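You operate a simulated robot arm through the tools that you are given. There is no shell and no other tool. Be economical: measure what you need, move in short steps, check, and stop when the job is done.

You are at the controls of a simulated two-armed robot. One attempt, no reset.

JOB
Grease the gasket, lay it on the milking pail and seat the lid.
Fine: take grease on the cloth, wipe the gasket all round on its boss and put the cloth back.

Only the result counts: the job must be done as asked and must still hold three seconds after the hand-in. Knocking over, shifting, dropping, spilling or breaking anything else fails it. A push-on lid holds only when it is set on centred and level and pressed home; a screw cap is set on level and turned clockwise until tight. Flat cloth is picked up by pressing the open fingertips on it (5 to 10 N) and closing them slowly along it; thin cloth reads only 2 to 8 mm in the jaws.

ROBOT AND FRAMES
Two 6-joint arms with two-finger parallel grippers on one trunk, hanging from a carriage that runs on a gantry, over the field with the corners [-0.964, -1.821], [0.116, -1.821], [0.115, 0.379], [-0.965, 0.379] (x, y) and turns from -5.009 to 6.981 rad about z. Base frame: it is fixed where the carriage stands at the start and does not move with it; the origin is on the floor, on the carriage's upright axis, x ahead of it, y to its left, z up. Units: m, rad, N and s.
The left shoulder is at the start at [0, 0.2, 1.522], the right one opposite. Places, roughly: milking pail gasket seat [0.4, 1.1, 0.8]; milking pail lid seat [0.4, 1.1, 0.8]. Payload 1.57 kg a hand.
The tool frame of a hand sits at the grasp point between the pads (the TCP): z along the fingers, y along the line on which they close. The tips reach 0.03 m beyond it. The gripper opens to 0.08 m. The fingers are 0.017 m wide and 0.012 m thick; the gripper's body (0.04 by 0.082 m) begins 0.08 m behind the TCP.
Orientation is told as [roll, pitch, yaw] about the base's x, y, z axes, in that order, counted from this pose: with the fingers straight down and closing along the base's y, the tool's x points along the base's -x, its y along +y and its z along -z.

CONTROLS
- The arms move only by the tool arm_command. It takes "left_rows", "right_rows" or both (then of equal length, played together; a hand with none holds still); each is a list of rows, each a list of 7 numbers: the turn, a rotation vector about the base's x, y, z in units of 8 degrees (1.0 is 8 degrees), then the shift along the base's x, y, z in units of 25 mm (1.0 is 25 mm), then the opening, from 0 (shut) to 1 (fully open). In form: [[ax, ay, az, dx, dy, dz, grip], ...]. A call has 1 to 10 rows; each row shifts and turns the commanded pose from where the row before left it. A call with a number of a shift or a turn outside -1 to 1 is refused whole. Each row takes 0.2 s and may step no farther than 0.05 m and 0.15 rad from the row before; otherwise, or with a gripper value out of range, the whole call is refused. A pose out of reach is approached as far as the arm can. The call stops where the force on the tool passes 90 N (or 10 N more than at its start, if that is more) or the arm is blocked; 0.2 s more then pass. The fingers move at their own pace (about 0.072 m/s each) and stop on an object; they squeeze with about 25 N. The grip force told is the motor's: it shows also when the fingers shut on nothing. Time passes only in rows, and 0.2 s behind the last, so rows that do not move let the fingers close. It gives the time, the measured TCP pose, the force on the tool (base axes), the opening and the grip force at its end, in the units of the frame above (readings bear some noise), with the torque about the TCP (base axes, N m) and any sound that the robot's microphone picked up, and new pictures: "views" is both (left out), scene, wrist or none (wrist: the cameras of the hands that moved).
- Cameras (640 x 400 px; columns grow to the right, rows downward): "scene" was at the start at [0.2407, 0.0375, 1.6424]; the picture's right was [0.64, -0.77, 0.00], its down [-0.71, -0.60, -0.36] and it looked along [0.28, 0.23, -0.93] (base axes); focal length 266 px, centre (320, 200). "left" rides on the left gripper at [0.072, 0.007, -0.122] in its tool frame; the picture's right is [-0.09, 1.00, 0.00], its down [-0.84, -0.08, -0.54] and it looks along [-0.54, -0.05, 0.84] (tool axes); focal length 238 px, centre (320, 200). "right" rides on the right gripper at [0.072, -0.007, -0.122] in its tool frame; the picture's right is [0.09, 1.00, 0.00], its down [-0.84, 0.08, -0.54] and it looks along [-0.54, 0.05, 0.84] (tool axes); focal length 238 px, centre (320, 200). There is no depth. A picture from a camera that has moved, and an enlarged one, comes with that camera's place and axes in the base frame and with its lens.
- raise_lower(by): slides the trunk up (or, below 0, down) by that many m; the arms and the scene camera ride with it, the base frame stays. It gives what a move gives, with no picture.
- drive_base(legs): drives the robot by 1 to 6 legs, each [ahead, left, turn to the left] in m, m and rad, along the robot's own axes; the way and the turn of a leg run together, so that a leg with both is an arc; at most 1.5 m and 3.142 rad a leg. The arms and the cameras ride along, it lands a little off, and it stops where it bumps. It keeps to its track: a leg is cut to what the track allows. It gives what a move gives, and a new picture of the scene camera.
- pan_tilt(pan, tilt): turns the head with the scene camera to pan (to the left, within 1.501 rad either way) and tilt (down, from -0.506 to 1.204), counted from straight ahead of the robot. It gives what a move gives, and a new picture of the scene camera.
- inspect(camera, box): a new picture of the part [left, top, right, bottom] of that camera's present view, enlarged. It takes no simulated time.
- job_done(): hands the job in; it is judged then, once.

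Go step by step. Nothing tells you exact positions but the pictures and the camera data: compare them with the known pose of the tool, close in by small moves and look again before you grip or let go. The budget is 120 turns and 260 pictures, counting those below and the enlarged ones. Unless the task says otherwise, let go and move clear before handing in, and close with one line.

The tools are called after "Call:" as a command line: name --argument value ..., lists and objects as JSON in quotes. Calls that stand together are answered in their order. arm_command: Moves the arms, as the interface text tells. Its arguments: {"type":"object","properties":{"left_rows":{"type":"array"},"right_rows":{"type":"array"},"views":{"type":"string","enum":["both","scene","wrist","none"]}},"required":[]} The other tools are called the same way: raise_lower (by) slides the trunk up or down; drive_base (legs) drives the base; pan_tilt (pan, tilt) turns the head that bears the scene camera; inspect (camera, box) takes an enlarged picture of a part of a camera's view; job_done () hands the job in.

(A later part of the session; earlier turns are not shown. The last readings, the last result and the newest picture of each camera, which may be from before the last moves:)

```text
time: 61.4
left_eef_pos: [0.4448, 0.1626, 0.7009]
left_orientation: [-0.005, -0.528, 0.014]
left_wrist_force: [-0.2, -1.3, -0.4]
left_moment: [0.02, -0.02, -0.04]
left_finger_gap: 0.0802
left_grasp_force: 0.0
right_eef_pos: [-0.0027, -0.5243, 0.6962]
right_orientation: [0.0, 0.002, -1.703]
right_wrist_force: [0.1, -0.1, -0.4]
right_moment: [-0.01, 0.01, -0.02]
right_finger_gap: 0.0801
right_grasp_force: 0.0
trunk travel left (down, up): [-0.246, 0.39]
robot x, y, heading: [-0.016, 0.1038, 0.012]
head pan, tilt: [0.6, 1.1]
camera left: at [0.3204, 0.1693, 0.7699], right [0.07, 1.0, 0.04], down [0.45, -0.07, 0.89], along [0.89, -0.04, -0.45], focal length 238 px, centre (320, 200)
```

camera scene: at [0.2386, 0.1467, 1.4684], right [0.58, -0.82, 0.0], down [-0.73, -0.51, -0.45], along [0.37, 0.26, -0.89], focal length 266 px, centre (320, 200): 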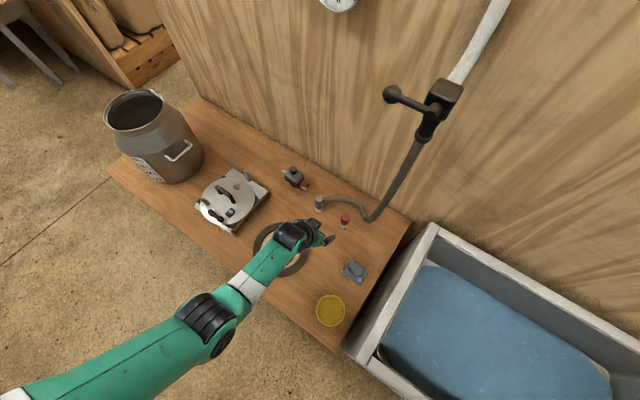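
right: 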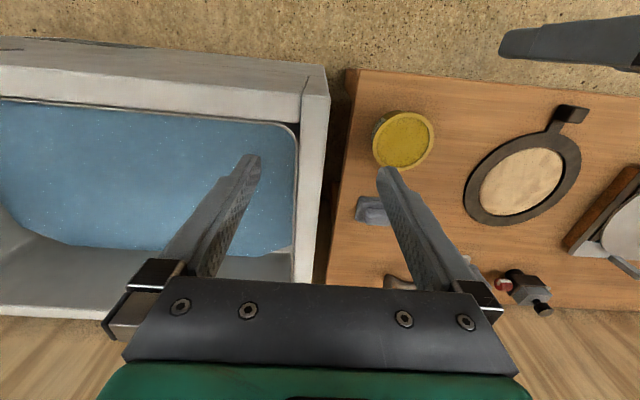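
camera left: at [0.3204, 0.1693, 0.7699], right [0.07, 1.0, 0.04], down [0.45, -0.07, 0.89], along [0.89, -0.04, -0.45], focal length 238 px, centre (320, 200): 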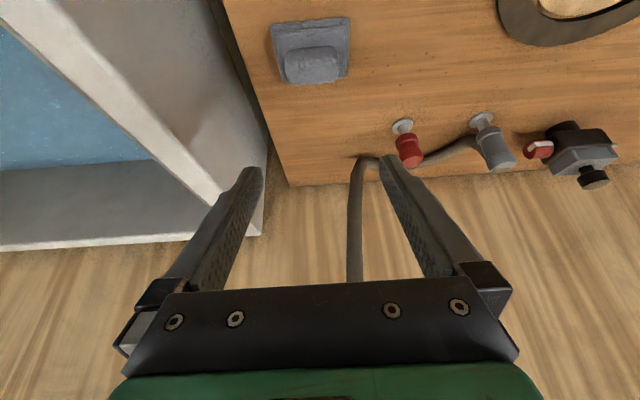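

Both cameras put the cloth's raised lump at about (0.477, 0.161, 0.533), about 5 cm long in y and 3 cm in x. I'll move over it and come down with the trunk.

Call:
arm_command --left_rows '[[0, 0, 0, 0.4, 0, 0, 0.8], [0, 0, 0, 0.4, 0, 0, 0.8], [0, 0, 0, 0, 0, 0, 0.8]]' --views "none"

Call:
raise_lower --by -0.1

Call:
inspect --camera "left" --box '[160, 0, 480, 200]'

Call:
inspect --camera "scene" --box '[280, 200, 440, 320]'

```text
time: 62.2
left_eef_pos: [0.4633, 0.1628, 0.6994]
left_orientation: [-0.006, -0.529, 0.014]
left_wrist_force: [0.6, 0.8, -0.2]
left_moment: [0.03, -0.01, -0.02]
left_finger_gap: 0.0639
left_grasp_force: 0.0
right_eef_pos: [-0.0035, -0.523, 0.6984]
right_orientation: [-0.002, 0.002, -1.704]
right_wrist_force: [-0.6, -0.8, 0.3]
right_moment: [0.01, 0.03, 0.0]
right_finger_gap: 0.08
right_grasp_force: 0.0
trunk travel left (down, up): [-0.246, 0.39]
robot x, y, heading: [-0.0064, 0.1006, 0.013]
head pan, tilt: [0.6, 1.1]
```

```text
time: 63.5
left_eef_pos: [0.4656, 0.1634, 0.5999]
left_orientation: [-0.005, -0.529, 0.013]
left_wrist_force: [-0.1, 0.4, -0.7]
left_moment: [-0.04, -0.02, 0.0]
left_finger_gap: 0.0641
left_grasp_force: 0.1
right_eef_pos: [-0.003, -0.5235, 0.5974]
right_orientation: [-0.001, 0.0, -1.704]
right_wrist_force: [0.2, -0.5, 0.0]
right_moment: [0.04, -0.01, 0.0]
right_finger_gap: 0.0801
right_grasp_force: 0.1
trunk travel left (down, up): [-0.146, 0.49]
robot x, y, heading: [-0.0094, 0.1047, 0.015]
head pan, tilt: [0.6, 1.1]
```

```text
2.00 times, centred on (320, 100) of left
camera zoom: at [0.3404, 0.1694, 0.6695], right [0.07, 1.0, 0.04], down [0.45, -0.07, 0.89], along [0.89, -0.04, -0.45], focal length 477 px, centre (320, 400)
```

zoom: 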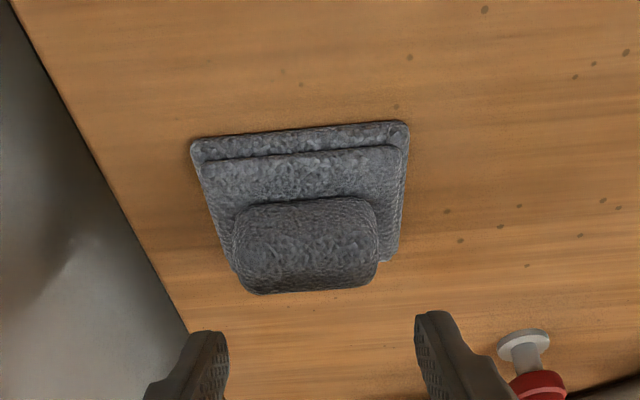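

```text
3.33 times, centred on (360, 260) of scene
camera zoom: at [0.2386, 0.1467, 1.3685], right [0.58, -0.82, 0.0], down [-0.73, -0.51, -0.45], along [0.37, 0.26, -0.89], focal length 888 px, centre (187, 0)
```

zoom: 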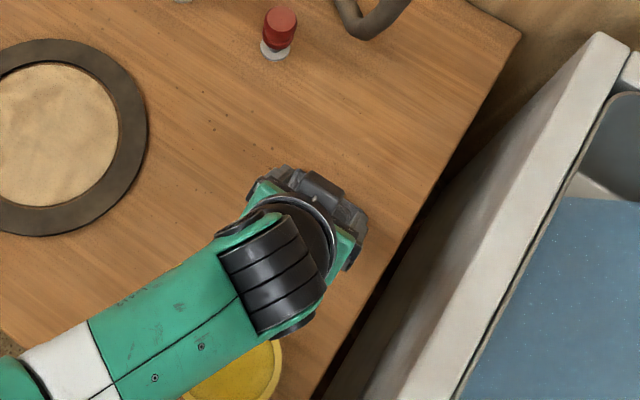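

The lump is about 57 mm wide in y and tops out near z 0.544, so I'll open fully and come down around it.

Call:
arm_command --left_rows '[[0, 0, 0, 0.25, -0.1, 0, 1], [0, 0, 0, 0, 0, 0, 1]]' --views "none"

Call:
raise_lower --by -0.04

Call:
inspect --camera "left" --box '[160, 0, 480, 240]'

```text
time: 64.1
left_eef_pos: [0.4713, 0.1615, 0.6011]
left_orientation: [-0.005, -0.53, 0.014]
left_wrist_force: [0.9, 0.5, 0.8]
left_moment: [-0.02, -0.03, 0.01]
left_finger_gap: 0.0802
left_grasp_force: 0.0
right_eef_pos: [-0.0025, -0.5234, 0.5979]
right_orientation: [0.0, 0.002, -1.703]
right_wrist_force: [0.3, -0.5, -0.2]
right_moment: [-0.01, 0.02, -0.02]
right_finger_gap: 0.08
right_grasp_force: 0.0
trunk travel left (down, up): [-0.146, 0.49]
robot x, y, heading: [-0.0121, 0.1055, 0.014]
head pan, tilt: [0.6, 1.1]
```

```text
time: 65.0
left_eef_pos: [0.47, 0.1599, 0.5598]
left_orientation: [-0.004, -0.527, 0.013]
left_wrist_force: [-0.6, -0.4, 0.0]
left_moment: [-0.03, 0.01, -0.05]
left_finger_gap: 0.0799
left_grasp_force: 0.1
right_eef_pos: [-0.0034, -0.5243, 0.5575]
right_orientation: [0.001, 0.001, -1.703]
right_wrist_force: [-0.6, -0.3, 0.1]
right_moment: [-0.01, 0.0, 0.03]
right_finger_gap: 0.0799
right_grasp_force: 0.0
trunk travel left (down, up): [-0.106, 0.53]
robot x, y, heading: [-0.0113, 0.1061, 0.009]
head pan, tilt: [0.6, 1.1]
```

```text
1.67 times, centred on (320, 120) of left
camera zoom: at [0.3471, 0.1672, 0.6293], right [0.07, 1.0, 0.04], down [0.45, -0.07, 0.89], along [0.89, -0.04, -0.45], focal length 397 px, centre (320, 333)
```

zoom: 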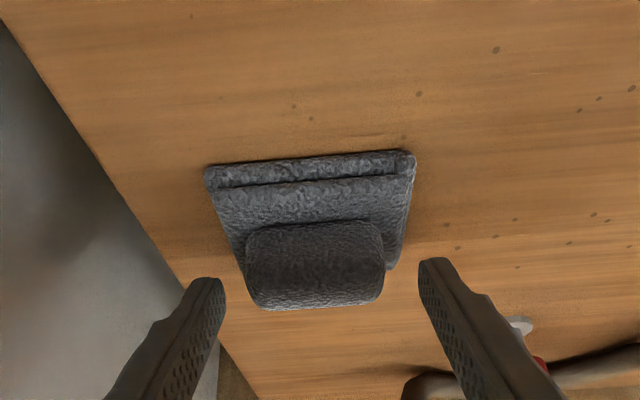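

Fingers straddle the lump well. Down about 12 mm more by arm, watching force.

Call:
arm_command --left_rows '[[0, 0, 0, 0, 0, -0.25, 1], [0, 0, 0, 0, 0, -0.25, 1], [0, 0, 0, 0, 0, -0.1, 1]]' --views "wrist"

```text
time: 65.8
left_eef_pos: [0.4705, 0.1618, 0.5459]
left_orientation: [-0.007, -0.534, 0.014]
left_wrist_force: [-8.2, 1.7, 20.4]
left_moment: [-0.8, 0.07, -0.34]
left_finger_gap: 0.0793
left_grasp_force: 0.1
right_eef_pos: [-0.0039, -0.5229, 0.5568]
right_orientation: [-0.002, 0.001, -1.704]
right_wrist_force: [-0.3, -0.7, -0.1]
right_moment: [0.01, 0.02, 0.04]
right_finger_gap: 0.08
right_grasp_force: 0.0
trunk travel left (down, up): [-0.106, 0.53]
robot x, y, heading: [-0.013, 0.1059, 0.015]
head pan, tilt: [0.6, 1.1]
camera left: at [0.347, 0.1672, 0.6152], right [0.07, 1.0, 0.04], down [0.45, -0.07, 0.89], along [0.89, -0.04, -0.45], focal length 238 px, centre (320, 200)
```

left: 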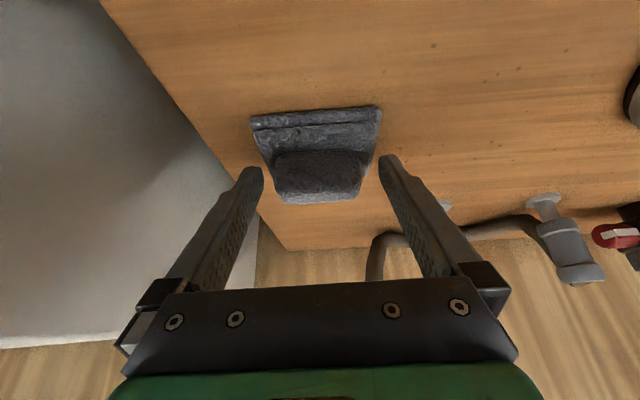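

Contact with the bench (20 N), so the bench top is near z 0.515. I'll ease up 3 mm and close on the lump.

Call:
arm_command --left_rows '[[0, 0, 0, 0, 0, 0.16, 1], [0, 0, 0, 0, 0, 0, 0.9], [0, 0, 0, 0, 0, 0, 0.8], [0, 0, 0, 0, 0, 0, 0.7], [0, 0, 0, 0, 0, 0, 0.6], [0, 0, 0, 0, 0, 0, 0.4], [0, 0, 0, 0, 0, 0, 0.2], [0, 0, 0, 0, 0, 0, 0.0], [0, 0, 0, 0, 0, 0, 0]]' --views "wrist"

```text
time: 67.8
left_eef_pos: [0.4689, 0.1614, 0.5499]
left_orientation: [-0.006, -0.529, 0.012]
left_wrist_force: [0.3, -0.1, 0.0]
left_moment: [-0.04, 0.02, 0.01]
left_finger_gap: 0.0551
left_grasp_force: 25.3
right_eef_pos: [-0.0037, -0.5239, 0.5568]
right_orientation: [0.001, 0.0, -1.705]
right_wrist_force: [-0.3, -0.2, 0.5]
right_moment: [-0.03, -0.02, -0.02]
right_finger_gap: 0.08
right_grasp_force: 0.1
trunk travel left (down, up): [-0.106, 0.53]
robot x, y, heading: [-0.0111, 0.1051, 0.011]
head pan, tilt: [0.6, 1.1]
camera left: at [0.3463, 0.1679, 0.6185], right [0.07, 1.0, 0.04], down [0.45, -0.07, 0.89], along [0.89, -0.04, -0.45], focal length 238 px, centre (320, 200)
```

left: 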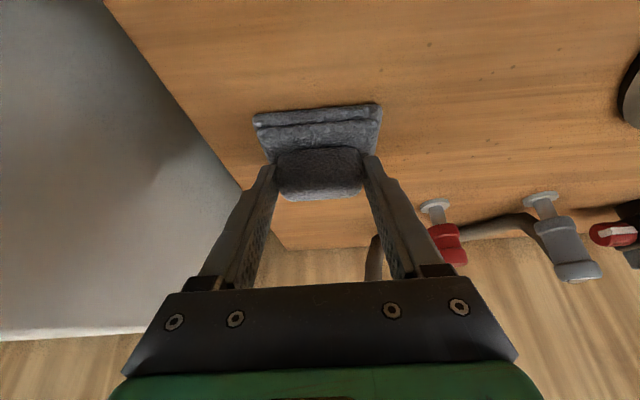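

The lump is gripped (55 mm, 25 N). I'll lift with the trunk, back the base off 8 cm to keep the arm in its good range, and look.

Call:
raise_lower --by 0.07

Call:
drive_base --legs '[[-0.08, 0, 0]]'

Call:
arm_command --left_rows '[[0, 0, 0, -0.7, 0, 0, 0], [0, 0, 0, -0.7, 0, 0, 0], [0, 0, 0, -0.7, 0, 0, 0]]' --views "both"

```text
time: 68.8
left_eef_pos: [0.4701, 0.1605, 0.6197]
left_orientation: [-0.005, -0.528, 0.011]
left_wrist_force: [-0.4, -0.4, 0.5]
left_moment: [-0.03, 0.04, 0.02]
left_finger_gap: 0.0554
left_grasp_force: 24.4
right_eef_pos: [-0.003, -0.5229, 0.6274]
right_orientation: [-0.001, 0.002, -1.705]
right_wrist_force: [0.5, -0.8, 0.7]
right_moment: [0.0, 0.0, -0.03]
right_finger_gap: 0.0802
right_grasp_force: 0.1
trunk travel left (down, up): [-0.176, 0.46]
robot x, y, heading: [-0.0134, 0.1031, 0.009]
head pan, tilt: [0.6, 1.1]
```

```text
time: 69.9
left_eef_pos: [0.3885, 0.1613, 0.6191]
left_orientation: [-0.005, -0.527, 0.016]
left_wrist_force: [-1.2, -0.2, -0.7]
left_moment: [-0.01, -0.06, 0.03]
left_finger_gap: 0.055
left_grasp_force: 24.4
right_eef_pos: [-0.0834, -0.5257, 0.6273]
right_orientation: [-0.002, 0.003, -1.703]
right_wrist_force: [-0.7, 0.4, -0.8]
right_moment: [-0.01, -0.02, -0.03]
right_finger_gap: 0.0799
right_grasp_force: 0.1
trunk travel left (down, up): [-0.176, 0.46]
robot x, y, heading: [-0.0897, 0.1049, 0.018]
head pan, tilt: [0.6, 1.1]
camera scene: at [0.1578, 0.1461, 1.3982], right [0.58, -0.82, 0.0], down [-0.73, -0.51, -0.45], along [0.37, 0.26, -0.89], focal length 266 px, centre (320, 200)
```

scene: 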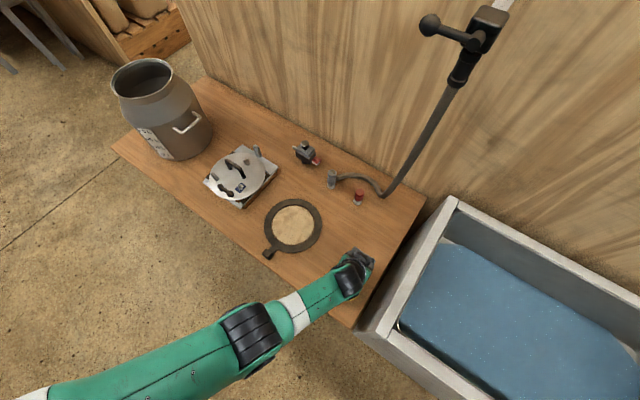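

```text
time: 70.7
left_eef_pos: [0.336, 0.1601, 0.6176]
left_orientation: [-0.006, -0.527, 0.017]
left_wrist_force: [0.0, -0.5, -1.1]
left_moment: [-0.01, 0.02, -0.05]
left_finger_gap: 0.0554
left_grasp_force: 24.8
right_eef_pos: [-0.0828, -0.5243, 0.6265]
right_orientation: [-0.002, 0.002, -1.702]
right_wrist_force: [0.2, 0.1, -0.4]
right_moment: [0.03, -0.04, -0.02]
right_finger_gap: 0.0799
right_grasp_force: 0.2
trunk travel left (down, up): [-0.176, 0.46]
robot x, y, heading: [-0.0911, 0.1038, 0.018]
head pan, tilt: [0.6, 1.1]
camera scene: at [0.158, 0.1462, 1.3983], right [0.58, -0.82, 0.0], down [-0.73, -0.51, -0.45], along [0.37, 0.26, -0.89], focal length 266 px, centre (320, 200)
camera left: at [0.2127, 0.1661, 0.6874], right [0.07, 1.0, 0.04], down [0.45, -0.07, 0.89], along [0.89, -0.04, -0.45], focal length 238 px, centre (320, 200)
```

scene: 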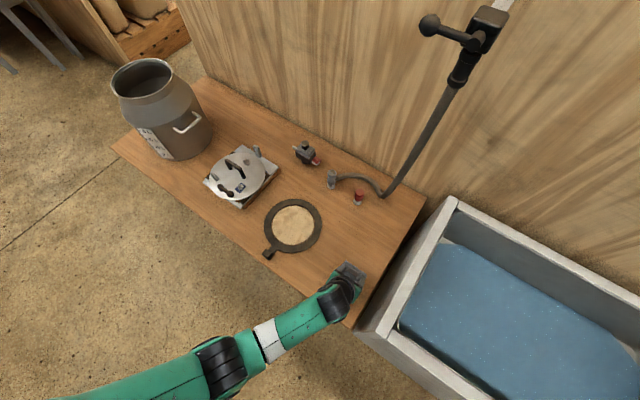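
left: 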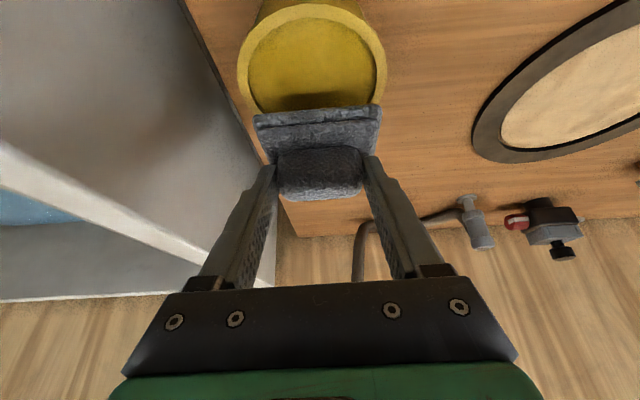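

The tin's centre is at about (0.317, 0.161). I'll centre the pad over it and lower onto the grease gently.

Call:
arm_command --left_rows '[[0, 0, 0, -0.5, 0, 0, 0], [0, 0, 0, -0.46, 0.02, 0, 0], [0, 0, 0, 0, 0, -0.3, 0], [0, 0, 0, 0, 0, -0.3, 0], [0, 0, 0, 0, 0, -0.2, 0]]' --views "both"

```text
time: 71.9
left_eef_pos: [0.3133, 0.1618, 0.5984]
left_orientation: [-0.006, -0.528, 0.015]
left_wrist_force: [-0.5, 0.6, 0.2]
left_moment: [0.01, -0.03, -0.02]
left_finger_gap: 0.0553
left_grasp_force: 24.1
right_eef_pos: [-0.0811, -0.5244, 0.6273]
right_orientation: [-0.001, 0.002, -1.702]
right_wrist_force: [-0.2, -0.3, -0.3]
right_moment: [0.0, 0.01, -0.02]
right_finger_gap: 0.0798
right_grasp_force: 0.1
trunk travel left (down, up): [-0.176, 0.46]
robot x, y, heading: [-0.0885, 0.1045, 0.015]
head pan, tilt: [0.6, 1.1]
camera scene: at [0.1584, 0.1461, 1.3984], right [0.58, -0.82, 0.0], down [-0.73, -0.51, -0.45], along [0.37, 0.26, -0.89], focal length 266 px, centre (320, 200)
camera left: at [0.1895, 0.1676, 0.6681], right [0.07, 1.0, 0.04], down [0.45, -0.07, 0.89], along [0.89, -0.04, -0.45], focal length 238 px, centre (320, 200)
```

scene: 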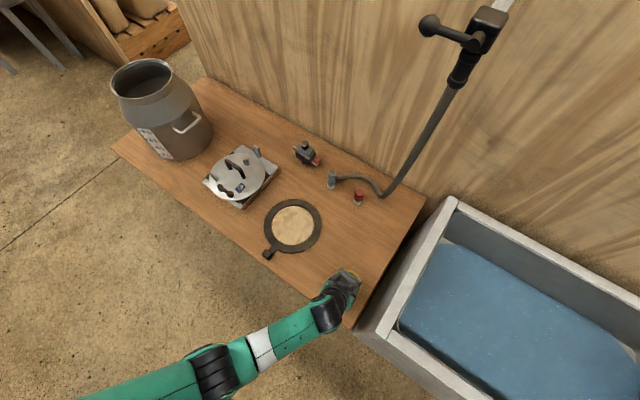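
left: 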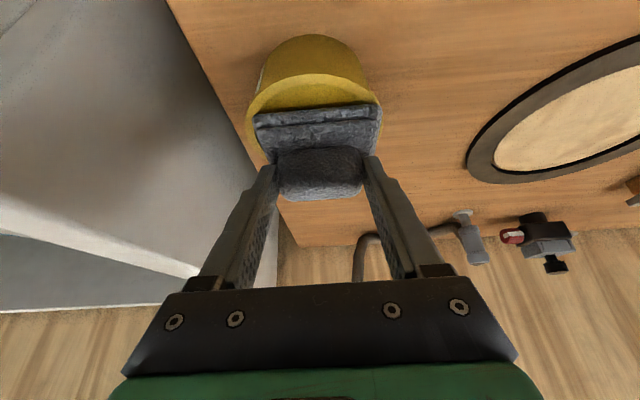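

Call:
inspect --camera "scene" --box '[300, 250, 380, 310]'

Call:
inspect --camera "left" --box '[220, 20, 420, 145]'

```text
6.67 times, centred on (340, 280) of scene
camera zoom: at [0.1584, 0.1461, 1.3984], right [0.58, -0.82, 0.0], down [-0.73, -0.51, -0.45], along [0.37, 0.26, -0.89], focal length 1777 px, centre (187, -333)
```

zoom: 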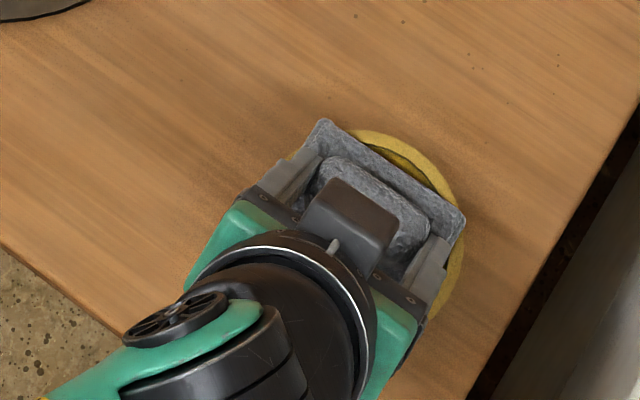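

```text
3.20 times, centred on (320, 82) of left
camera zoom: at [0.1895, 0.1676, 0.6681], right [0.07, 1.0, 0.04], down [0.45, -0.07, 0.89], along [0.89, -0.04, -0.45], focal length 763 px, centre (320, 576)
```

zoom: 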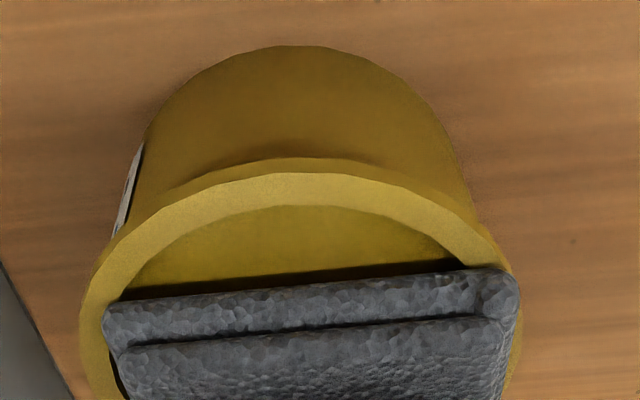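

Call:
arm_command --left_rows '[[0, 0, 0, 0, -0.12, -0.1, 0], [0, 0, 0, 0, 0, -0.1, 0], [0, 0, 0, 0, 0, -0.1, 0]]' --views "none"

Call:
inspect --camera "left" --box '[220, 20, 420, 145]'

```text
time: 72.7
left_eef_pos: [0.3155, 0.1583, 0.5929]
left_orientation: [-0.004, -0.535, 0.016]
left_wrist_force: [-8.4, 1.1, 30.3]
left_moment: [0.1, -0.18, 0.02]
left_finger_gap: 0.0557
left_grasp_force: 25.2
right_eef_pos: [-0.0819, -0.5247, 0.6268]
right_orientation: [-0.002, 0.003, -1.702]
right_wrist_force: [0.7, -0.1, 0.1]
right_moment: [-0.02, 0.01, -0.04]
right_finger_gap: 0.08
right_grasp_force: 0.0
trunk travel left (down, up): [-0.176, 0.46]
robot x, y, heading: [-0.0942, 0.1057, 0.017]
head pan, tilt: [0.6, 1.1]
```

```text
3.20 times, centred on (320, 82) of left
camera zoom: at [0.1906, 0.1646, 0.6621], right [0.07, 1.0, 0.04], down [0.45, -0.07, 0.89], along [0.89, -0.04, -0.45], focal length 763 px, centre (320, 576)
```

zoom: 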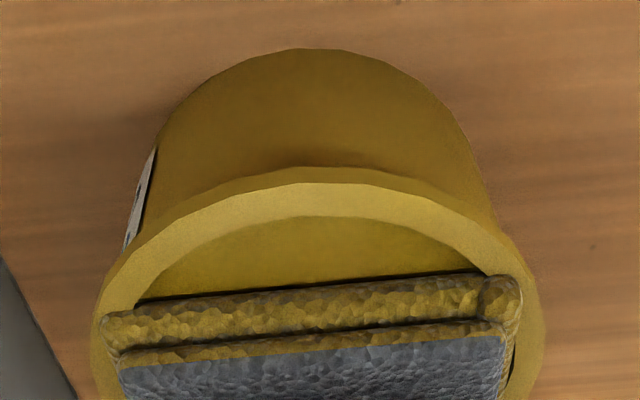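

The cloth picked up grease (it turned yellow). Lift off and measure the gasket.

Call:
arm_command --left_rows '[[0, 0, 0, 0, 0, 0.3, 0], [0, 0, 0, 0.3, 0, 0.7, 0], [0, 0, 0, 0.3, 0, 0.3, 0]]' --views "none"

Call:
raise_lower --by 0.03

Call:
inspect --camera "scene" --box '[240, 180, 340, 270]'

Call:
inspect --camera "left" --box '[220, 60, 620, 300]'

```text
time: 73.5
left_eef_pos: [0.328, 0.1595, 0.6235]
left_orientation: [-0.006, -0.529, 0.014]
left_wrist_force: [0.3, -0.1, -0.1]
left_moment: [-0.01, 0.0, -0.01]
left_finger_gap: 0.0552
left_grasp_force: 25.1
right_eef_pos: [-0.0818, -0.5253, 0.6271]
right_orientation: [0.0, 0.001, -1.702]
right_wrist_force: [-0.4, -0.5, 0.0]
right_moment: [0.02, 0.03, 0.02]
right_finger_gap: 0.0799
right_grasp_force: 0.1
trunk travel left (down, up): [-0.176, 0.46]
robot x, y, heading: [-0.0887, 0.1079, 0.013]
head pan, tilt: [0.6, 1.1]
```

```text
time: 74.2
left_eef_pos: [0.328, 0.1593, 0.6537]
left_orientation: [-0.004, -0.528, 0.016]
left_wrist_force: [0.1, -0.7, -0.4]
left_moment: [0.07, 0.02, -0.01]
left_finger_gap: 0.0553
left_grasp_force: 25.0
right_eef_pos: [-0.0812, -0.5251, 0.657]
right_orientation: [0.001, 0.003, -1.701]
right_wrist_force: [0.0, 0.1, 0.0]
right_moment: [-0.05, -0.03, -0.02]
right_finger_gap: 0.0802
right_grasp_force: 0.1
trunk travel left (down, up): [-0.206, 0.43]
robot x, y, heading: [-0.0866, 0.1004, 0.013]
head pan, tilt: [0.6, 1.1]
```

```text
4.44 times, centred on (290, 225) of scene
camera zoom: at [0.1584, 0.1462, 1.4284], right [0.58, -0.82, 0.0], down [-0.73, -0.51, -0.45], along [0.37, 0.26, -0.89], focal length 1185 px, centre (453, 89)
```

zoom: 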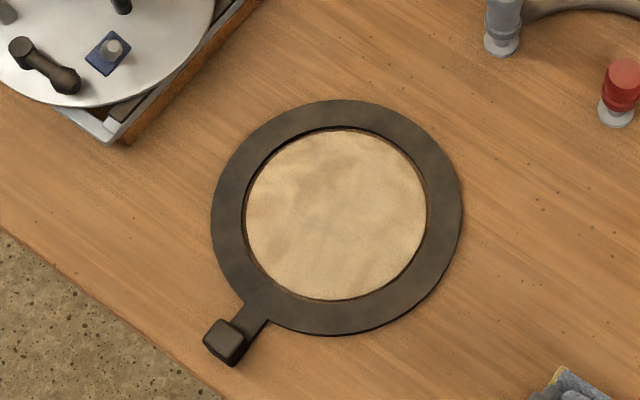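

```text
1.60 times, centred on (420, 180) of left
camera zoom: at [0.2044, 0.165, 0.7234], right [0.07, 1.0, 0.04], down [0.45, -0.07, 0.89], along [0.89, -0.04, -0.45], focal length 381 px, centre (160, 232)
```

zoom: 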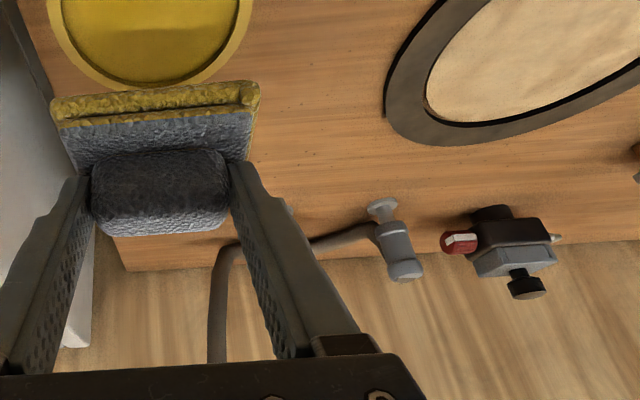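

The gasket centre is at about (0.384, 0.420), with a mid-radius of about 0.088 and the tab toward -x. I'll shift the base so the left shoulder faces the gasket, then position above the ring's -y side.

Call:
drive_base --legs '[[0.06, 0.1, -0.013]]'

Call:
raise_lower --by -0.06

```text
time: 75.5
left_eef_pos: [0.3893, 0.2511, 0.6523]
left_orientation: [-0.005, -0.528, 0.002]
left_wrist_force: [0.1, 0.9, -0.5]
left_moment: [0.01, 0.04, -0.02]
left_finger_gap: 0.0554
left_grasp_force: 24.8
right_eef_pos: [-0.029, -0.4258, 0.6571]
right_orientation: [-0.001, 0.001, -1.716]
right_wrist_force: [0.4, 0.3, -0.3]
right_moment: [-0.04, 0.0, -0.02]
right_finger_gap: 0.08
right_grasp_force: 0.0
trunk travel left (down, up): [-0.206, 0.43]
robot x, y, heading: [-0.0305, 0.2011, -0.002]
head pan, tilt: [0.6, 1.1]
camera scene: at [0.2186, 0.2409, 1.4285], right [0.57, -0.82, 0.0], down [-0.73, -0.5, -0.45], along [0.37, 0.26, -0.89], focal length 266 px, centre (320, 200)
```

scene: 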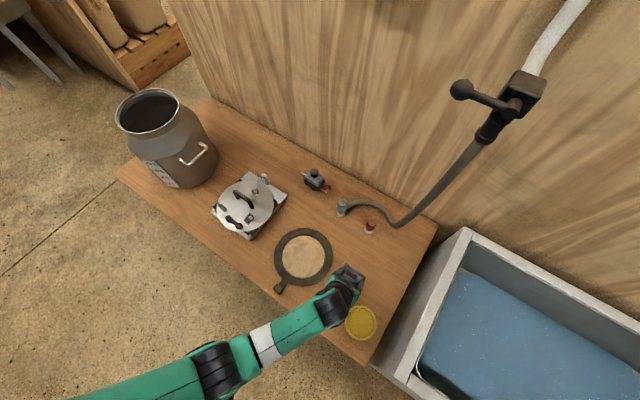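

```text
time: 76.5
left_eef_pos: [0.388, 0.2508, 0.5946]
left_orientation: [-0.005, -0.53, 0.001]
left_wrist_force: [-0.8, 0.2, -0.9]
left_moment: [-0.01, 0.02, -0.01]
left_finger_gap: 0.0552
left_grasp_force: 24.8
right_eef_pos: [-0.0306, -0.4268, 0.5979]
right_orientation: [-0.001, 0.003, -1.716]
right_wrist_force: [0.2, 0.6, 0.7]
right_moment: [-0.01, 0.01, 0.01]
right_finger_gap: 0.0799
right_grasp_force: 0.1
trunk travel left (down, up): [-0.146, 0.49]
robot x, y, heading: [-0.0346, 0.1997, -0.002]
head pan, tilt: [0.6, 1.1]
```

Call:
arm_command --left_rows '[[0, 0, 0, -0.1, 0.8, 0, 0], [0, 0, 0, -0.1, 0.8, 0, 0], [0, 0, 0, -0.1, 0.82, 0, 0], [0, 0, 0, -0.1, 0.82, 0, 0], [0, 0, 0, 0, 0, -0.4, 0], [0, 0, 0, 0, 0, -0.4, 0]]' --views "wrist"

Call:
inspect --camera "scene" --box '[260, 215, 380, 305]'

```text
time: 77.9
left_eef_pos: [0.379, 0.3315, 0.5752]
left_orientation: [-0.004, -0.53, -0.002]
left_wrist_force: [0.1, -0.5, -0.3]
left_moment: [-0.01, -0.03, 0.01]
left_finger_gap: 0.0555
left_grasp_force: 24.8
right_eef_pos: [-0.031, -0.4269, 0.5982]
right_orientation: [0.001, 0.0, -1.717]
right_wrist_force: [-0.2, 0.6, -0.2]
right_moment: [-0.03, 0.0, 0.0]
right_finger_gap: 0.08
right_grasp_force: 0.1
trunk travel left (down, up): [-0.146, 0.49]
robot x, y, heading: [-0.0317, 0.207, 0.001]
head pan, tilt: [0.6, 1.1]
camera left: at [0.2554, 0.3391, 0.6448], right [0.08, 1.0, 0.04], down [0.45, -0.07, 0.89], along [0.89, -0.05, -0.45], focal length 238 px, centre (320, 200)
```

left: 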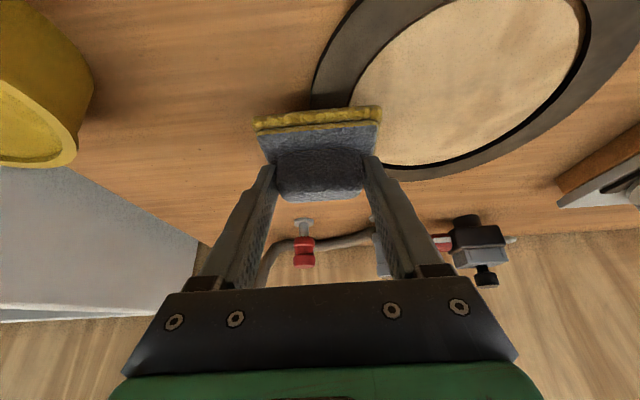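

```text
4.44 times, centred on (320, 260) of scene
camera zoom: at [0.2183, 0.2405, 1.3684], right [0.57, -0.82, 0.0], down [-0.73, -0.5, -0.45], along [0.37, 0.26, -0.89], focal length 1185 px, centre (320, -67)
```

zoom: 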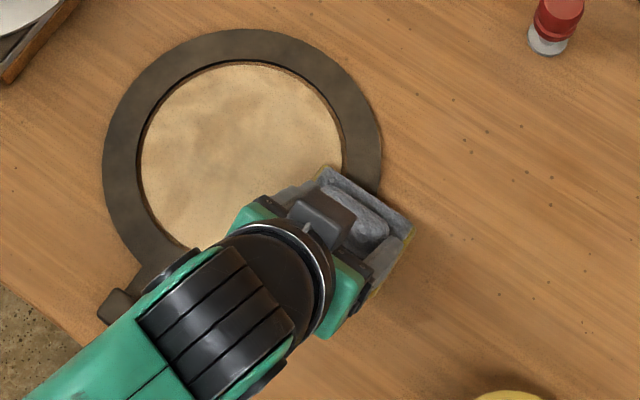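

Pad is over the ring's -y side. Lowering gently to find contact.

Call:
arm_command --left_rows '[[0, 0, 0, 0, 0, -0.12, 0], [0, 0, 0, 0, 0, -0.12, 0], [0, 0, 0, 0, 0, -0.12, 0]]' --views "none"

```text
time: 78.7
left_eef_pos: [0.3789, 0.3319, 0.566]
left_orientation: [-0.004, -0.529, 0.003]
left_wrist_force: [-0.2, 0.1, -1.8]
left_moment: [-0.01, 0.05, 0.01]
left_finger_gap: 0.0553
left_grasp_force: 25.6
right_eef_pos: [-0.0311, -0.4278, 0.5971]
right_orientation: [0.001, 0.002, -1.715]
right_wrist_force: [-0.3, 0.7, 0.3]
right_moment: [0.02, 0.01, 0.05]
right_finger_gap: 0.0799
right_grasp_force: 0.1
trunk travel left (down, up): [-0.146, 0.49]
robot x, y, heading: [-0.0307, 0.2011, -0.0]
head pan, tilt: [0.6, 1.1]
```

Call:
arm_command --left_rows '[[0, 0, 0, 0, 0, -0.08, 0], [0, 0, 0, 0, 0, -0.08, 0]]' --views "none"

```text
time: 79.3
left_eef_pos: [0.3784, 0.3316, 0.5621]
left_orientation: [-0.006, -0.531, 0.004]
left_wrist_force: [-0.5, 0.2, 0.2]
left_moment: [0.01, 0.05, 0.01]
left_finger_gap: 0.0553
left_grasp_force: 25.4
right_eef_pos: [-0.0315, -0.4276, 0.597]
right_orientation: [-0.001, 0.001, -1.715]
right_wrist_force: [0.6, 0.6, -0.4]
right_moment: [0.03, 0.03, 0.02]
right_finger_gap: 0.08
right_grasp_force: 0.0
trunk travel left (down, up): [-0.146, 0.49]
robot x, y, heading: [-0.0311, 0.2036, 0.002]
head pan, tilt: [0.6, 1.1]
```

Call:
arm_command --left_rows '[[0, 0, 0, 0, 0, -0.08, 0], [0, 0, 0, 0, 0, -0.08, 0]]' --views "none"

```text
time: 79.9
left_eef_pos: [0.3779, 0.331, 0.5571]
left_orientation: [-0.008, -0.528, 0.002]
left_wrist_force: [0.4, 0.1, -0.4]
left_moment: [-0.01, 0.03, -0.01]
left_finger_gap: 0.0551
left_grasp_force: 25.8
right_eef_pos: [-0.0299, -0.4281, 0.5975]
right_orientation: [0.001, 0.003, -1.715]
right_wrist_force: [0.5, -0.5, 0.0]
right_moment: [-0.01, -0.02, 0.02]
right_finger_gap: 0.0801
right_grasp_force: 0.0
trunk travel left (down, up): [-0.146, 0.49]
robot x, y, heading: [-0.0299, 0.2028, 0.0]
head pan, tilt: [0.6, 1.1]
```

Call:
arm_command --left_rows '[[0, 0, 0, 0, 0, -0.08, 0]]' --views "wrist"

```text
time: 80.3
left_eef_pos: [0.3783, 0.3319, 0.556]
left_orientation: [-0.008, -0.528, 0.002]
left_wrist_force: [0.2, 0.1, -0.8]
left_moment: [-0.03, 0.0, -0.01]
left_finger_gap: 0.0551
left_grasp_force: 25.4
right_eef_pos: [-0.0307, -0.4278, 0.5963]
right_orientation: [-0.001, 0.002, -1.715]
right_wrist_force: [0.1, -0.1, 0.1]
right_moment: [0.0, 0.01, -0.02]
right_finger_gap: 0.0801
right_grasp_force: 0.0
trunk travel left (down, up): [-0.146, 0.49]
robot x, y, heading: [-0.0321, 0.2047, 0.003]
head pan, tilt: [0.6, 1.1]
camera left: at [0.2545, 0.3396, 0.6249], right [0.08, 1.0, 0.04], down [0.45, -0.07, 0.89], along [0.89, -0.05, -0.45], focal length 238 px, centre (320, 200)
```

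left: 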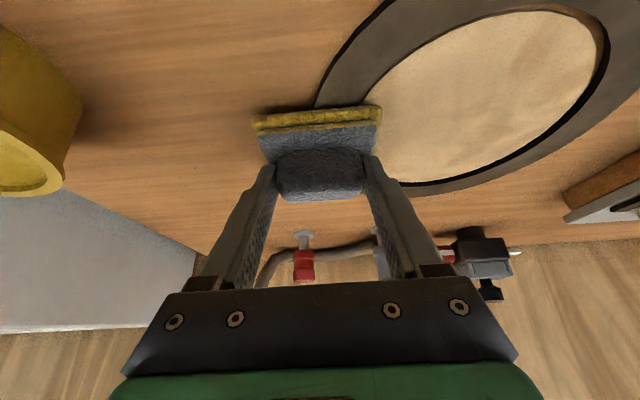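

Call:
arm_command --left_rows '[[0, 0, 0, 0, 0, -0.06, 0], [0, 0, 0, 0, 0, -0.06, 0]]' --views "none"

```text
time: 80.9
left_eef_pos: [0.3784, 0.3321, 0.5544]
left_orientation: [-0.005, -0.533, 0.001]
left_wrist_force: [-9.7, -0.8, 22.0]
left_moment: [0.29, -0.23, 0.11]
left_finger_gap: 0.055
left_grasp_force: 24.9
right_eef_pos: [-0.0323, -0.4265, 0.5986]
right_orientation: [-0.002, 0.001, -1.716]
right_wrist_force: [0.2, 0.6, -0.2]
right_moment: [-0.02, -0.01, -0.02]
right_finger_gap: 0.0802
right_grasp_force: 0.1
trunk travel left (down, up): [-0.146, 0.49]
robot x, y, heading: [-0.0376, 0.2023, 0.002]
head pan, tilt: [0.6, 1.1]
```

Contact at 22 N, pad bottom near z 0.52. I'll ease off a little and start wiping counter-clockwise, checking force.

Call:
arm_command --left_rows '[[0, 0, 0, 0, 0, 0.04, 0], [0, 0, 0, 0.597, 0.052, 0, 0], [0, 0, 0, 0.579, 0.155, 0, 0], [0, 0, 0, 0.543, 0.253, 0, 0], [0, 0, 0, 0.491, 0.344, 0, 0]]' --views "wrist"

```text
time: 81.5
left_eef_pos: [0.3807, 0.3326, 0.5521]
left_orientation: [-0.007, -0.522, 0.002]
left_wrist_force: [-47.7, -2.1, 65.4]
left_moment: [0.58, 0.75, 0.4]
left_finger_gap: 0.0554
left_grasp_force: 24.7
right_eef_pos: [-0.0422, -0.4264, 0.5977]
right_orientation: [-0.007, 0.001, -1.714]
right_wrist_force: [0.4, -0.4, 0.0]
right_moment: [0.02, 0.0, 0.0]
right_finger_gap: 0.0801
right_grasp_force: 0.1
trunk travel left (down, up): [-0.146, 0.49]
robot x, y, heading: [-0.0334, 0.2006, -0.001]
head pan, tilt: [0.6, 1.1]
stopped in row 3 (left hand): the force on the tool passed its limit at 111 N (the readings are from after the stop); the commanded pose is now the measured one
camera left: at [0.2573, 0.34, 0.6226], right [0.08, 1.0, 0.04], down [0.45, -0.07, 0.89], along [0.89, -0.05, -0.46], focal length 238 px, centre (320, 200)
```

left: 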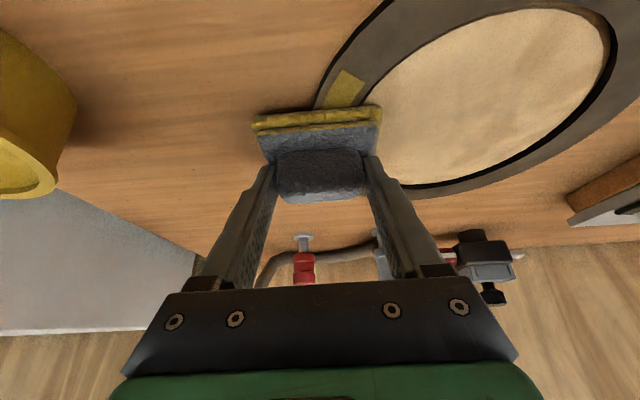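

It left a grease patch, but the drag was too high. I'll lift to lighter contact and continue.

Call:
arm_command --left_rows '[[0, 0, 0, 0, 0, 0.12, 0], [0, 0, 0, 0, 0, 0, 0]]' --views "none"

Call:
inspect --camera "left" --box '[240, 20, 480, 170]'

Call:
inspect --camera "scene" --box '[260, 215, 380, 305]'

```text
time: 82.1
left_eef_pos: [0.39, 0.3313, 0.5554]
left_orientation: [-0.006, -0.528, 0.002]
left_wrist_force: [0.3, 0.0, -1.1]
left_moment: [-0.01, -0.02, 0.01]
left_finger_gap: 0.0553
left_grasp_force: 25.2
right_eef_pos: [-0.0331, -0.4275, 0.5972]
right_orientation: [-0.002, 0.001, -1.716]
right_wrist_force: [0.2, -0.8, -0.1]
right_moment: [0.0, 0.0, 0.01]
right_finger_gap: 0.0801
right_grasp_force: 0.2
trunk travel left (down, up): [-0.146, 0.49]
robot x, y, heading: [-0.0366, 0.2007, -0.001]
head pan, tilt: [0.6, 1.1]
```

```text
2.67 times, centred on (360, 95) of left
camera zoom: at [0.2668, 0.3395, 0.6249], right [0.08, 1.0, 0.04], down [0.45, -0.07, 0.89], along [0.89, -0.05, -0.45], focal length 636 px, centre (213, 480)
```

zoom: 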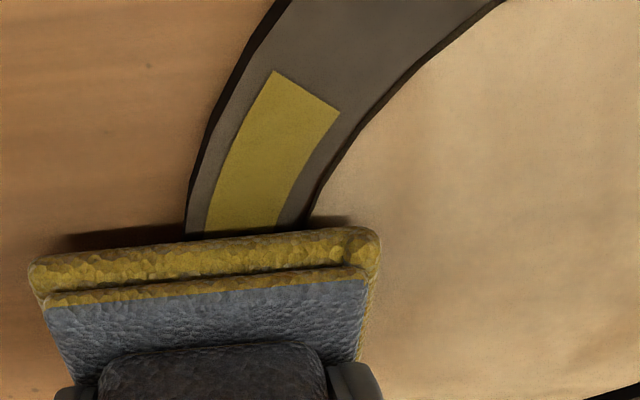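

```text
4.44 times, centred on (320, 260) of scene
camera zoom: at [0.2169, 0.2404, 1.3675], right [0.57, -0.82, 0.0], down [-0.73, -0.5, -0.45], along [0.37, 0.26, -0.89], focal length 1185 px, centre (320, -67)
```

zoom: 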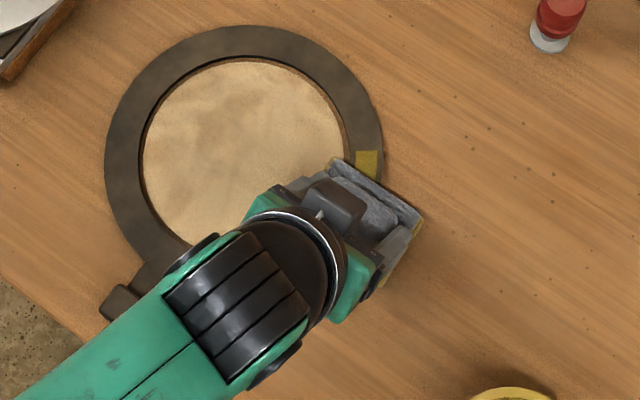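

Grease marks appear where the pad presses, so I'll go round with short press-and-shift strokes instead of hard dragging.

Call:
arm_command --left_rows '[[0, 0, 0, 0, 0, -0.08, 0], [0, 0, 0, 0.524, 0.196, 0.2, 0], [0, 0, 0, 0.524, 0.196, -0.2, 0], [0, 0, 0, 0.494, 0.348, 0.2, 0], [0, 0, 0, 0.494, 0.348, -0.2, 0]]' --views "wrist"

```text
time: 83.3
left_eef_pos: [0.4443, 0.3598, 0.5541]
left_orientation: [-0.006, -0.531, 0.003]
left_wrist_force: [0.3, 0.9, -1.5]
left_moment: [-0.02, -0.03, 0.06]
left_finger_gap: 0.0552
left_grasp_force: 24.9
right_eef_pos: [-0.0312, -0.427, 0.5969]
right_orientation: [-0.001, 0.001, -1.714]
right_wrist_force: [0.2, 0.4, 0.4]
right_moment: [0.02, 0.05, -0.02]
right_finger_gap: 0.0801
right_grasp_force: 0.1
trunk travel left (down, up): [-0.146, 0.49]
robot x, y, heading: [-0.0326, 0.2056, 0.003]
head pan, tilt: [0.6, 1.1]
camera left: at [0.3211, 0.3676, 0.6233], right [0.08, 1.0, 0.04], down [0.45, -0.07, 0.89], along [0.89, -0.05, -0.45], focal length 238 px, centre (320, 200)
```

left: 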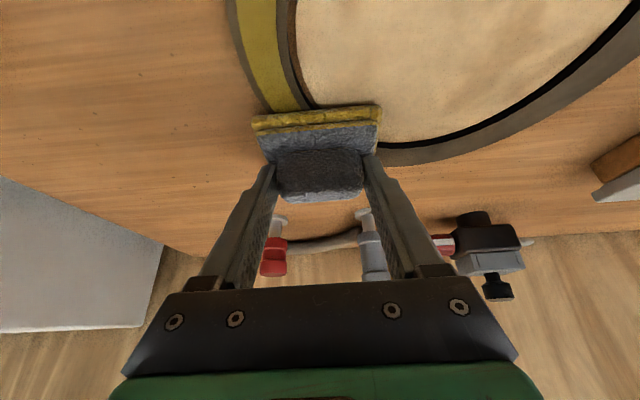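

The marks run on continuously. Continuing round.

Call:
arm_command --left_rows '[[0, 0, 0, 0, 0, -0.04, 0], [0, 0, 0, 0.346, 0.494, 0.2, 0], [0, 0, 0, 0.346, 0.494, -0.2, 0], [0, 0, 0, 0.158, 0.584, 0.2, 0], [0, 0, 0, 0.158, 0.584, -0.2, 0], [0, 0, 0, -0.054, 0.602, 0.2, 0], [0, 0, 0, -0.054, 0.602, -0.2, 0]]' --views "wrist"

Call:
inspect --camera "scene" --box '[260, 215, 380, 305]'

```text
time: 84.9
left_eef_pos: [0.4566, 0.442, 0.562]
left_orientation: [-0.006, -0.53, 0.001]
left_wrist_force: [0.2, -0.4, -0.7]
left_moment: [-0.03, 0.0, -0.02]
left_finger_gap: 0.0548
left_grasp_force: 24.9
left hand out of reach, approached as far as the arm can: row 3
right_eef_pos: [-0.031, -0.4265, 0.5974]
right_orientation: [0.0, 0.002, -1.715]
right_wrist_force: [0.3, -0.1, 0.6]
right_moment: [-0.02, 0.02, 0.0]
right_finger_gap: 0.0799
right_grasp_force: 0.0
trunk travel left (down, up): [-0.146, 0.49]
robot x, y, heading: [-0.0329, 0.2021, 0.0]
head pan, tilt: [0.6, 1.1]
camera left: at [0.3333, 0.45, 0.6326], right [0.08, 1.0, 0.04], down [0.45, -0.07, 0.89], along [0.89, -0.05, -0.45], focal length 238 px, centre (320, 200)
```

left: 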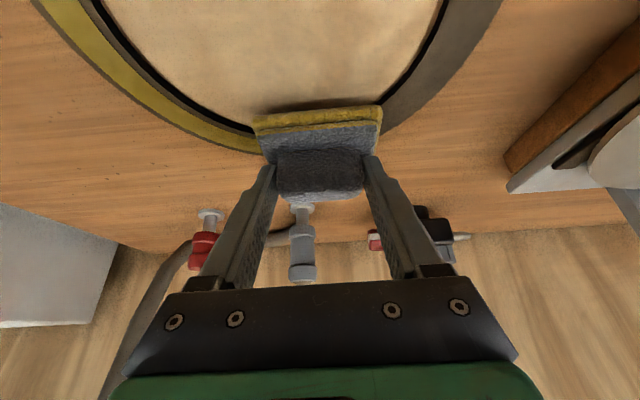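

```text
4.44 times, centred on (320, 260) of scene
camera zoom: at [0.2181, 0.2408, 1.3686], right [0.57, -0.82, 0.0], down [-0.73, -0.5, -0.45], along [0.37, 0.26, -0.89], focal length 1185 px, centre (320, -67)
```

zoom: 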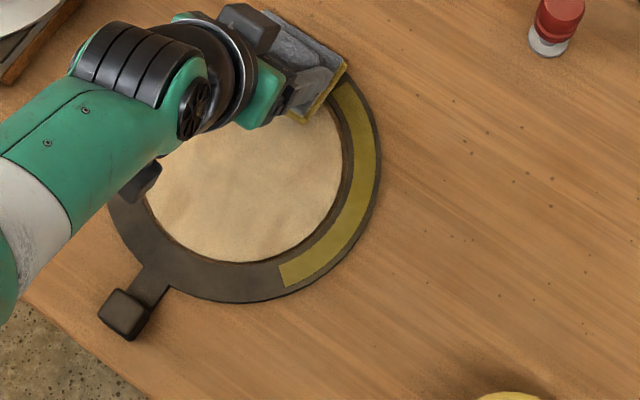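

The arm hit its outer reach there and rose 7 mm. I'll lift slightly, move the base 3.5 cm forward, and carry on.

Call:
arm_command --left_rows '[[0, 0, 0, -0.7, 0, 0.1, 0], [0, 0, 0, -0.7, 0, 0.1, 0]]' --views "none"

Call:
drive_base --legs '[[0.035, 0, 0]]'

```text
time: 85.5
left_eef_pos: [0.441, 0.4445, 0.5534]
left_orientation: [-0.006, -0.537, 0.002]
left_wrist_force: [-4.1, -4.5, 25.1]
left_moment: [0.1, -0.51, -0.26]
left_finger_gap: 0.0549
left_grasp_force: 25.0
left hand out of reach, approached as far as the arm can: row 1, 2
right_eef_pos: [-0.0304, -0.4271, 0.598]
right_orientation: [0.001, 0.0, -1.715]
right_wrist_force: [-0.8, 0.2, 0.5]
right_moment: [-0.03, 0.0, -0.02]
right_finger_gap: 0.08
right_grasp_force: 0.0
trunk travel left (down, up): [-0.146, 0.49]
robot x, y, heading: [-0.0313, 0.2041, 0.004]
head pan, tilt: [0.6, 1.1]
```

```text
time: 86.3
left_eef_pos: [0.443, 0.4443, 0.5509]
left_orientation: [-0.004, -0.534, -0.002]
left_wrist_force: [-33.4, -5.4, 50.0]
left_moment: [0.64, 0.36, 0.22]
left_finger_gap: 0.0552
left_grasp_force: 25.0
right_eef_pos: [-0.0292, -0.4264, 0.5972]
right_orientation: [-0.005, 0.002, -1.715]
right_wrist_force: [0.1, -0.7, 0.0]
right_moment: [-0.01, 0.0, 0.02]
right_finger_gap: 0.0798
right_grasp_force: 0.1
trunk travel left (down, up): [-0.146, 0.49]
robot x, y, heading: [-0.0235, 0.2014, 0.001]
head pan, tilt: [0.6, 1.1]
stopped in leg 1: the force on the tool passed its limit at 131 N (the readings are from after the stop); the commanded pose is now the measured one
camera scene: at [0.2222, 0.2408, 1.3673], right [0.57, -0.82, 0.0], down [-0.73, -0.51, -0.45], along [0.37, 0.26, -0.89], focal length 266 px, centre (320, 200)
```

scene: 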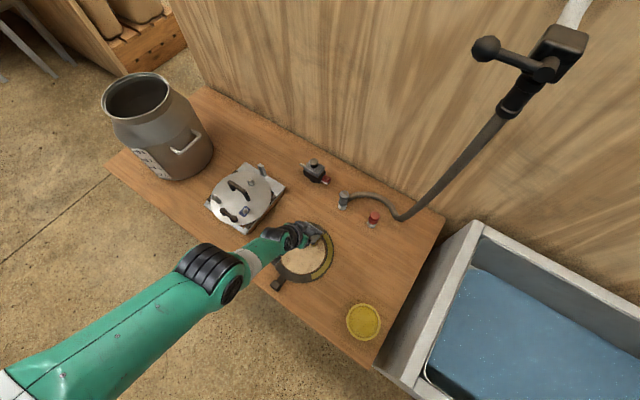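

The arm slid down along its straight limit and pressed. Lifting with the trunk straight away.

Call:
raise_lower --by 0.03

Call:
inspect --camera "scene" --box '[240, 205, 380, 310]'

Call:
inspect --camera "left" --box '[120, 0, 520, 250]'

```text
time: 87.0
left_eef_pos: [0.4506, 0.4421, 0.583]
left_orientation: [-0.005, -0.537, -0.003]
left_wrist_force: [0.1, -0.2, -0.5]
left_moment: [0.0, -0.01, -0.02]
left_finger_gap: 0.0551
left_grasp_force: 25.0
right_eef_pos: [-0.0211, -0.427, 0.6276]
right_orientation: [0.001, 0.002, -1.713]
right_wrist_force: [-0.2, 0.9, 0.5]
right_moment: [-0.01, 0.01, -0.01]
right_finger_gap: 0.0799
right_grasp_force: 0.0
trunk travel left (down, up): [-0.176, 0.46]
robot x, y, heading: [-0.0227, 0.2032, 0.006]
head pan, tilt: [0.6, 1.1]
```

```text
3.81 times, centred on (310, 258) of scene
camera zoom: at [0.2264, 0.2404, 1.3983], right [0.57, -0.82, 0.0], down [-0.73, -0.51, -0.45], along [0.37, 0.26, -0.89], focal length 1015 px, centre (358, -19)
```

zoom: 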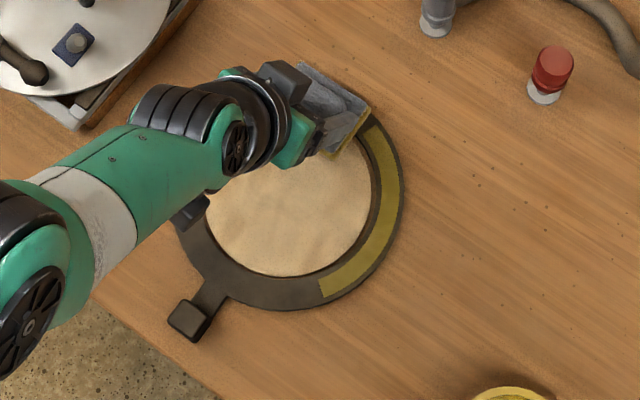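

```text
1.60 times, centred on (320, 125) of left
camera zoom: at [0.326, 0.4512, 0.6513], right [0.08, 1.0, 0.04], down [0.44, -0.07, 0.89], along [0.89, -0.06, -0.45], focal length 381 px, centre (320, 320)
```

zoom: 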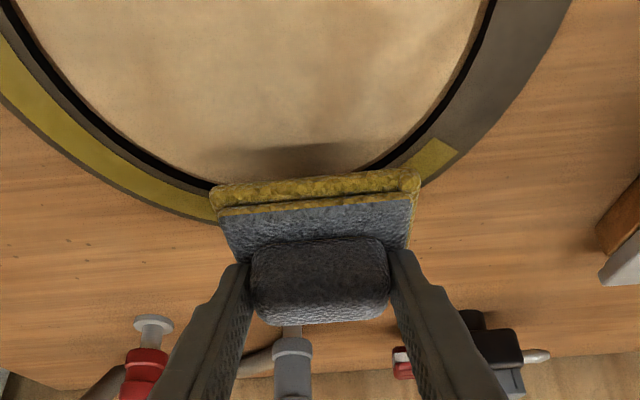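

The gasket hasn't moved and the patch now reaches past +30°. Driving forward 4.5 cm with the pad clear.

Call:
drive_base --legs '[[0.045, 0.01, 0]]'

```text
time: 87.9
left_eef_pos: [0.4963, 0.4545, 0.5846]
left_orientation: [-0.006, -0.539, -0.003]
left_wrist_force: [0.3, 0.1, -1.2]
left_moment: [-0.02, 0.06, -0.04]
left_finger_gap: 0.0549
left_grasp_force: 25.1
right_eef_pos: [0.0227, -0.4165, 0.6273]
right_orientation: [0.0, 0.002, -1.714]
right_wrist_force: [0.6, 0.9, 0.5]
right_moment: [-0.02, 0.04, -0.01]
right_finger_gap: 0.08
right_grasp_force: 0.0
trunk travel left (down, up): [-0.176, 0.46]
robot x, y, heading: [0.0227, 0.2153, 0.004]
head pan, tilt: [0.6, 1.1]
camera scene: at [0.2712, 0.2506, 1.3986], right [0.57, -0.82, 0.0], down [-0.73, -0.51, -0.45], along [0.37, 0.26, -0.89], focal length 266 px, centre (320, 200)
```

scene: 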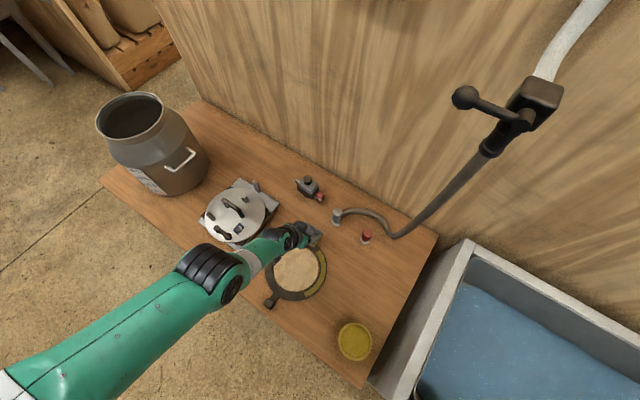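

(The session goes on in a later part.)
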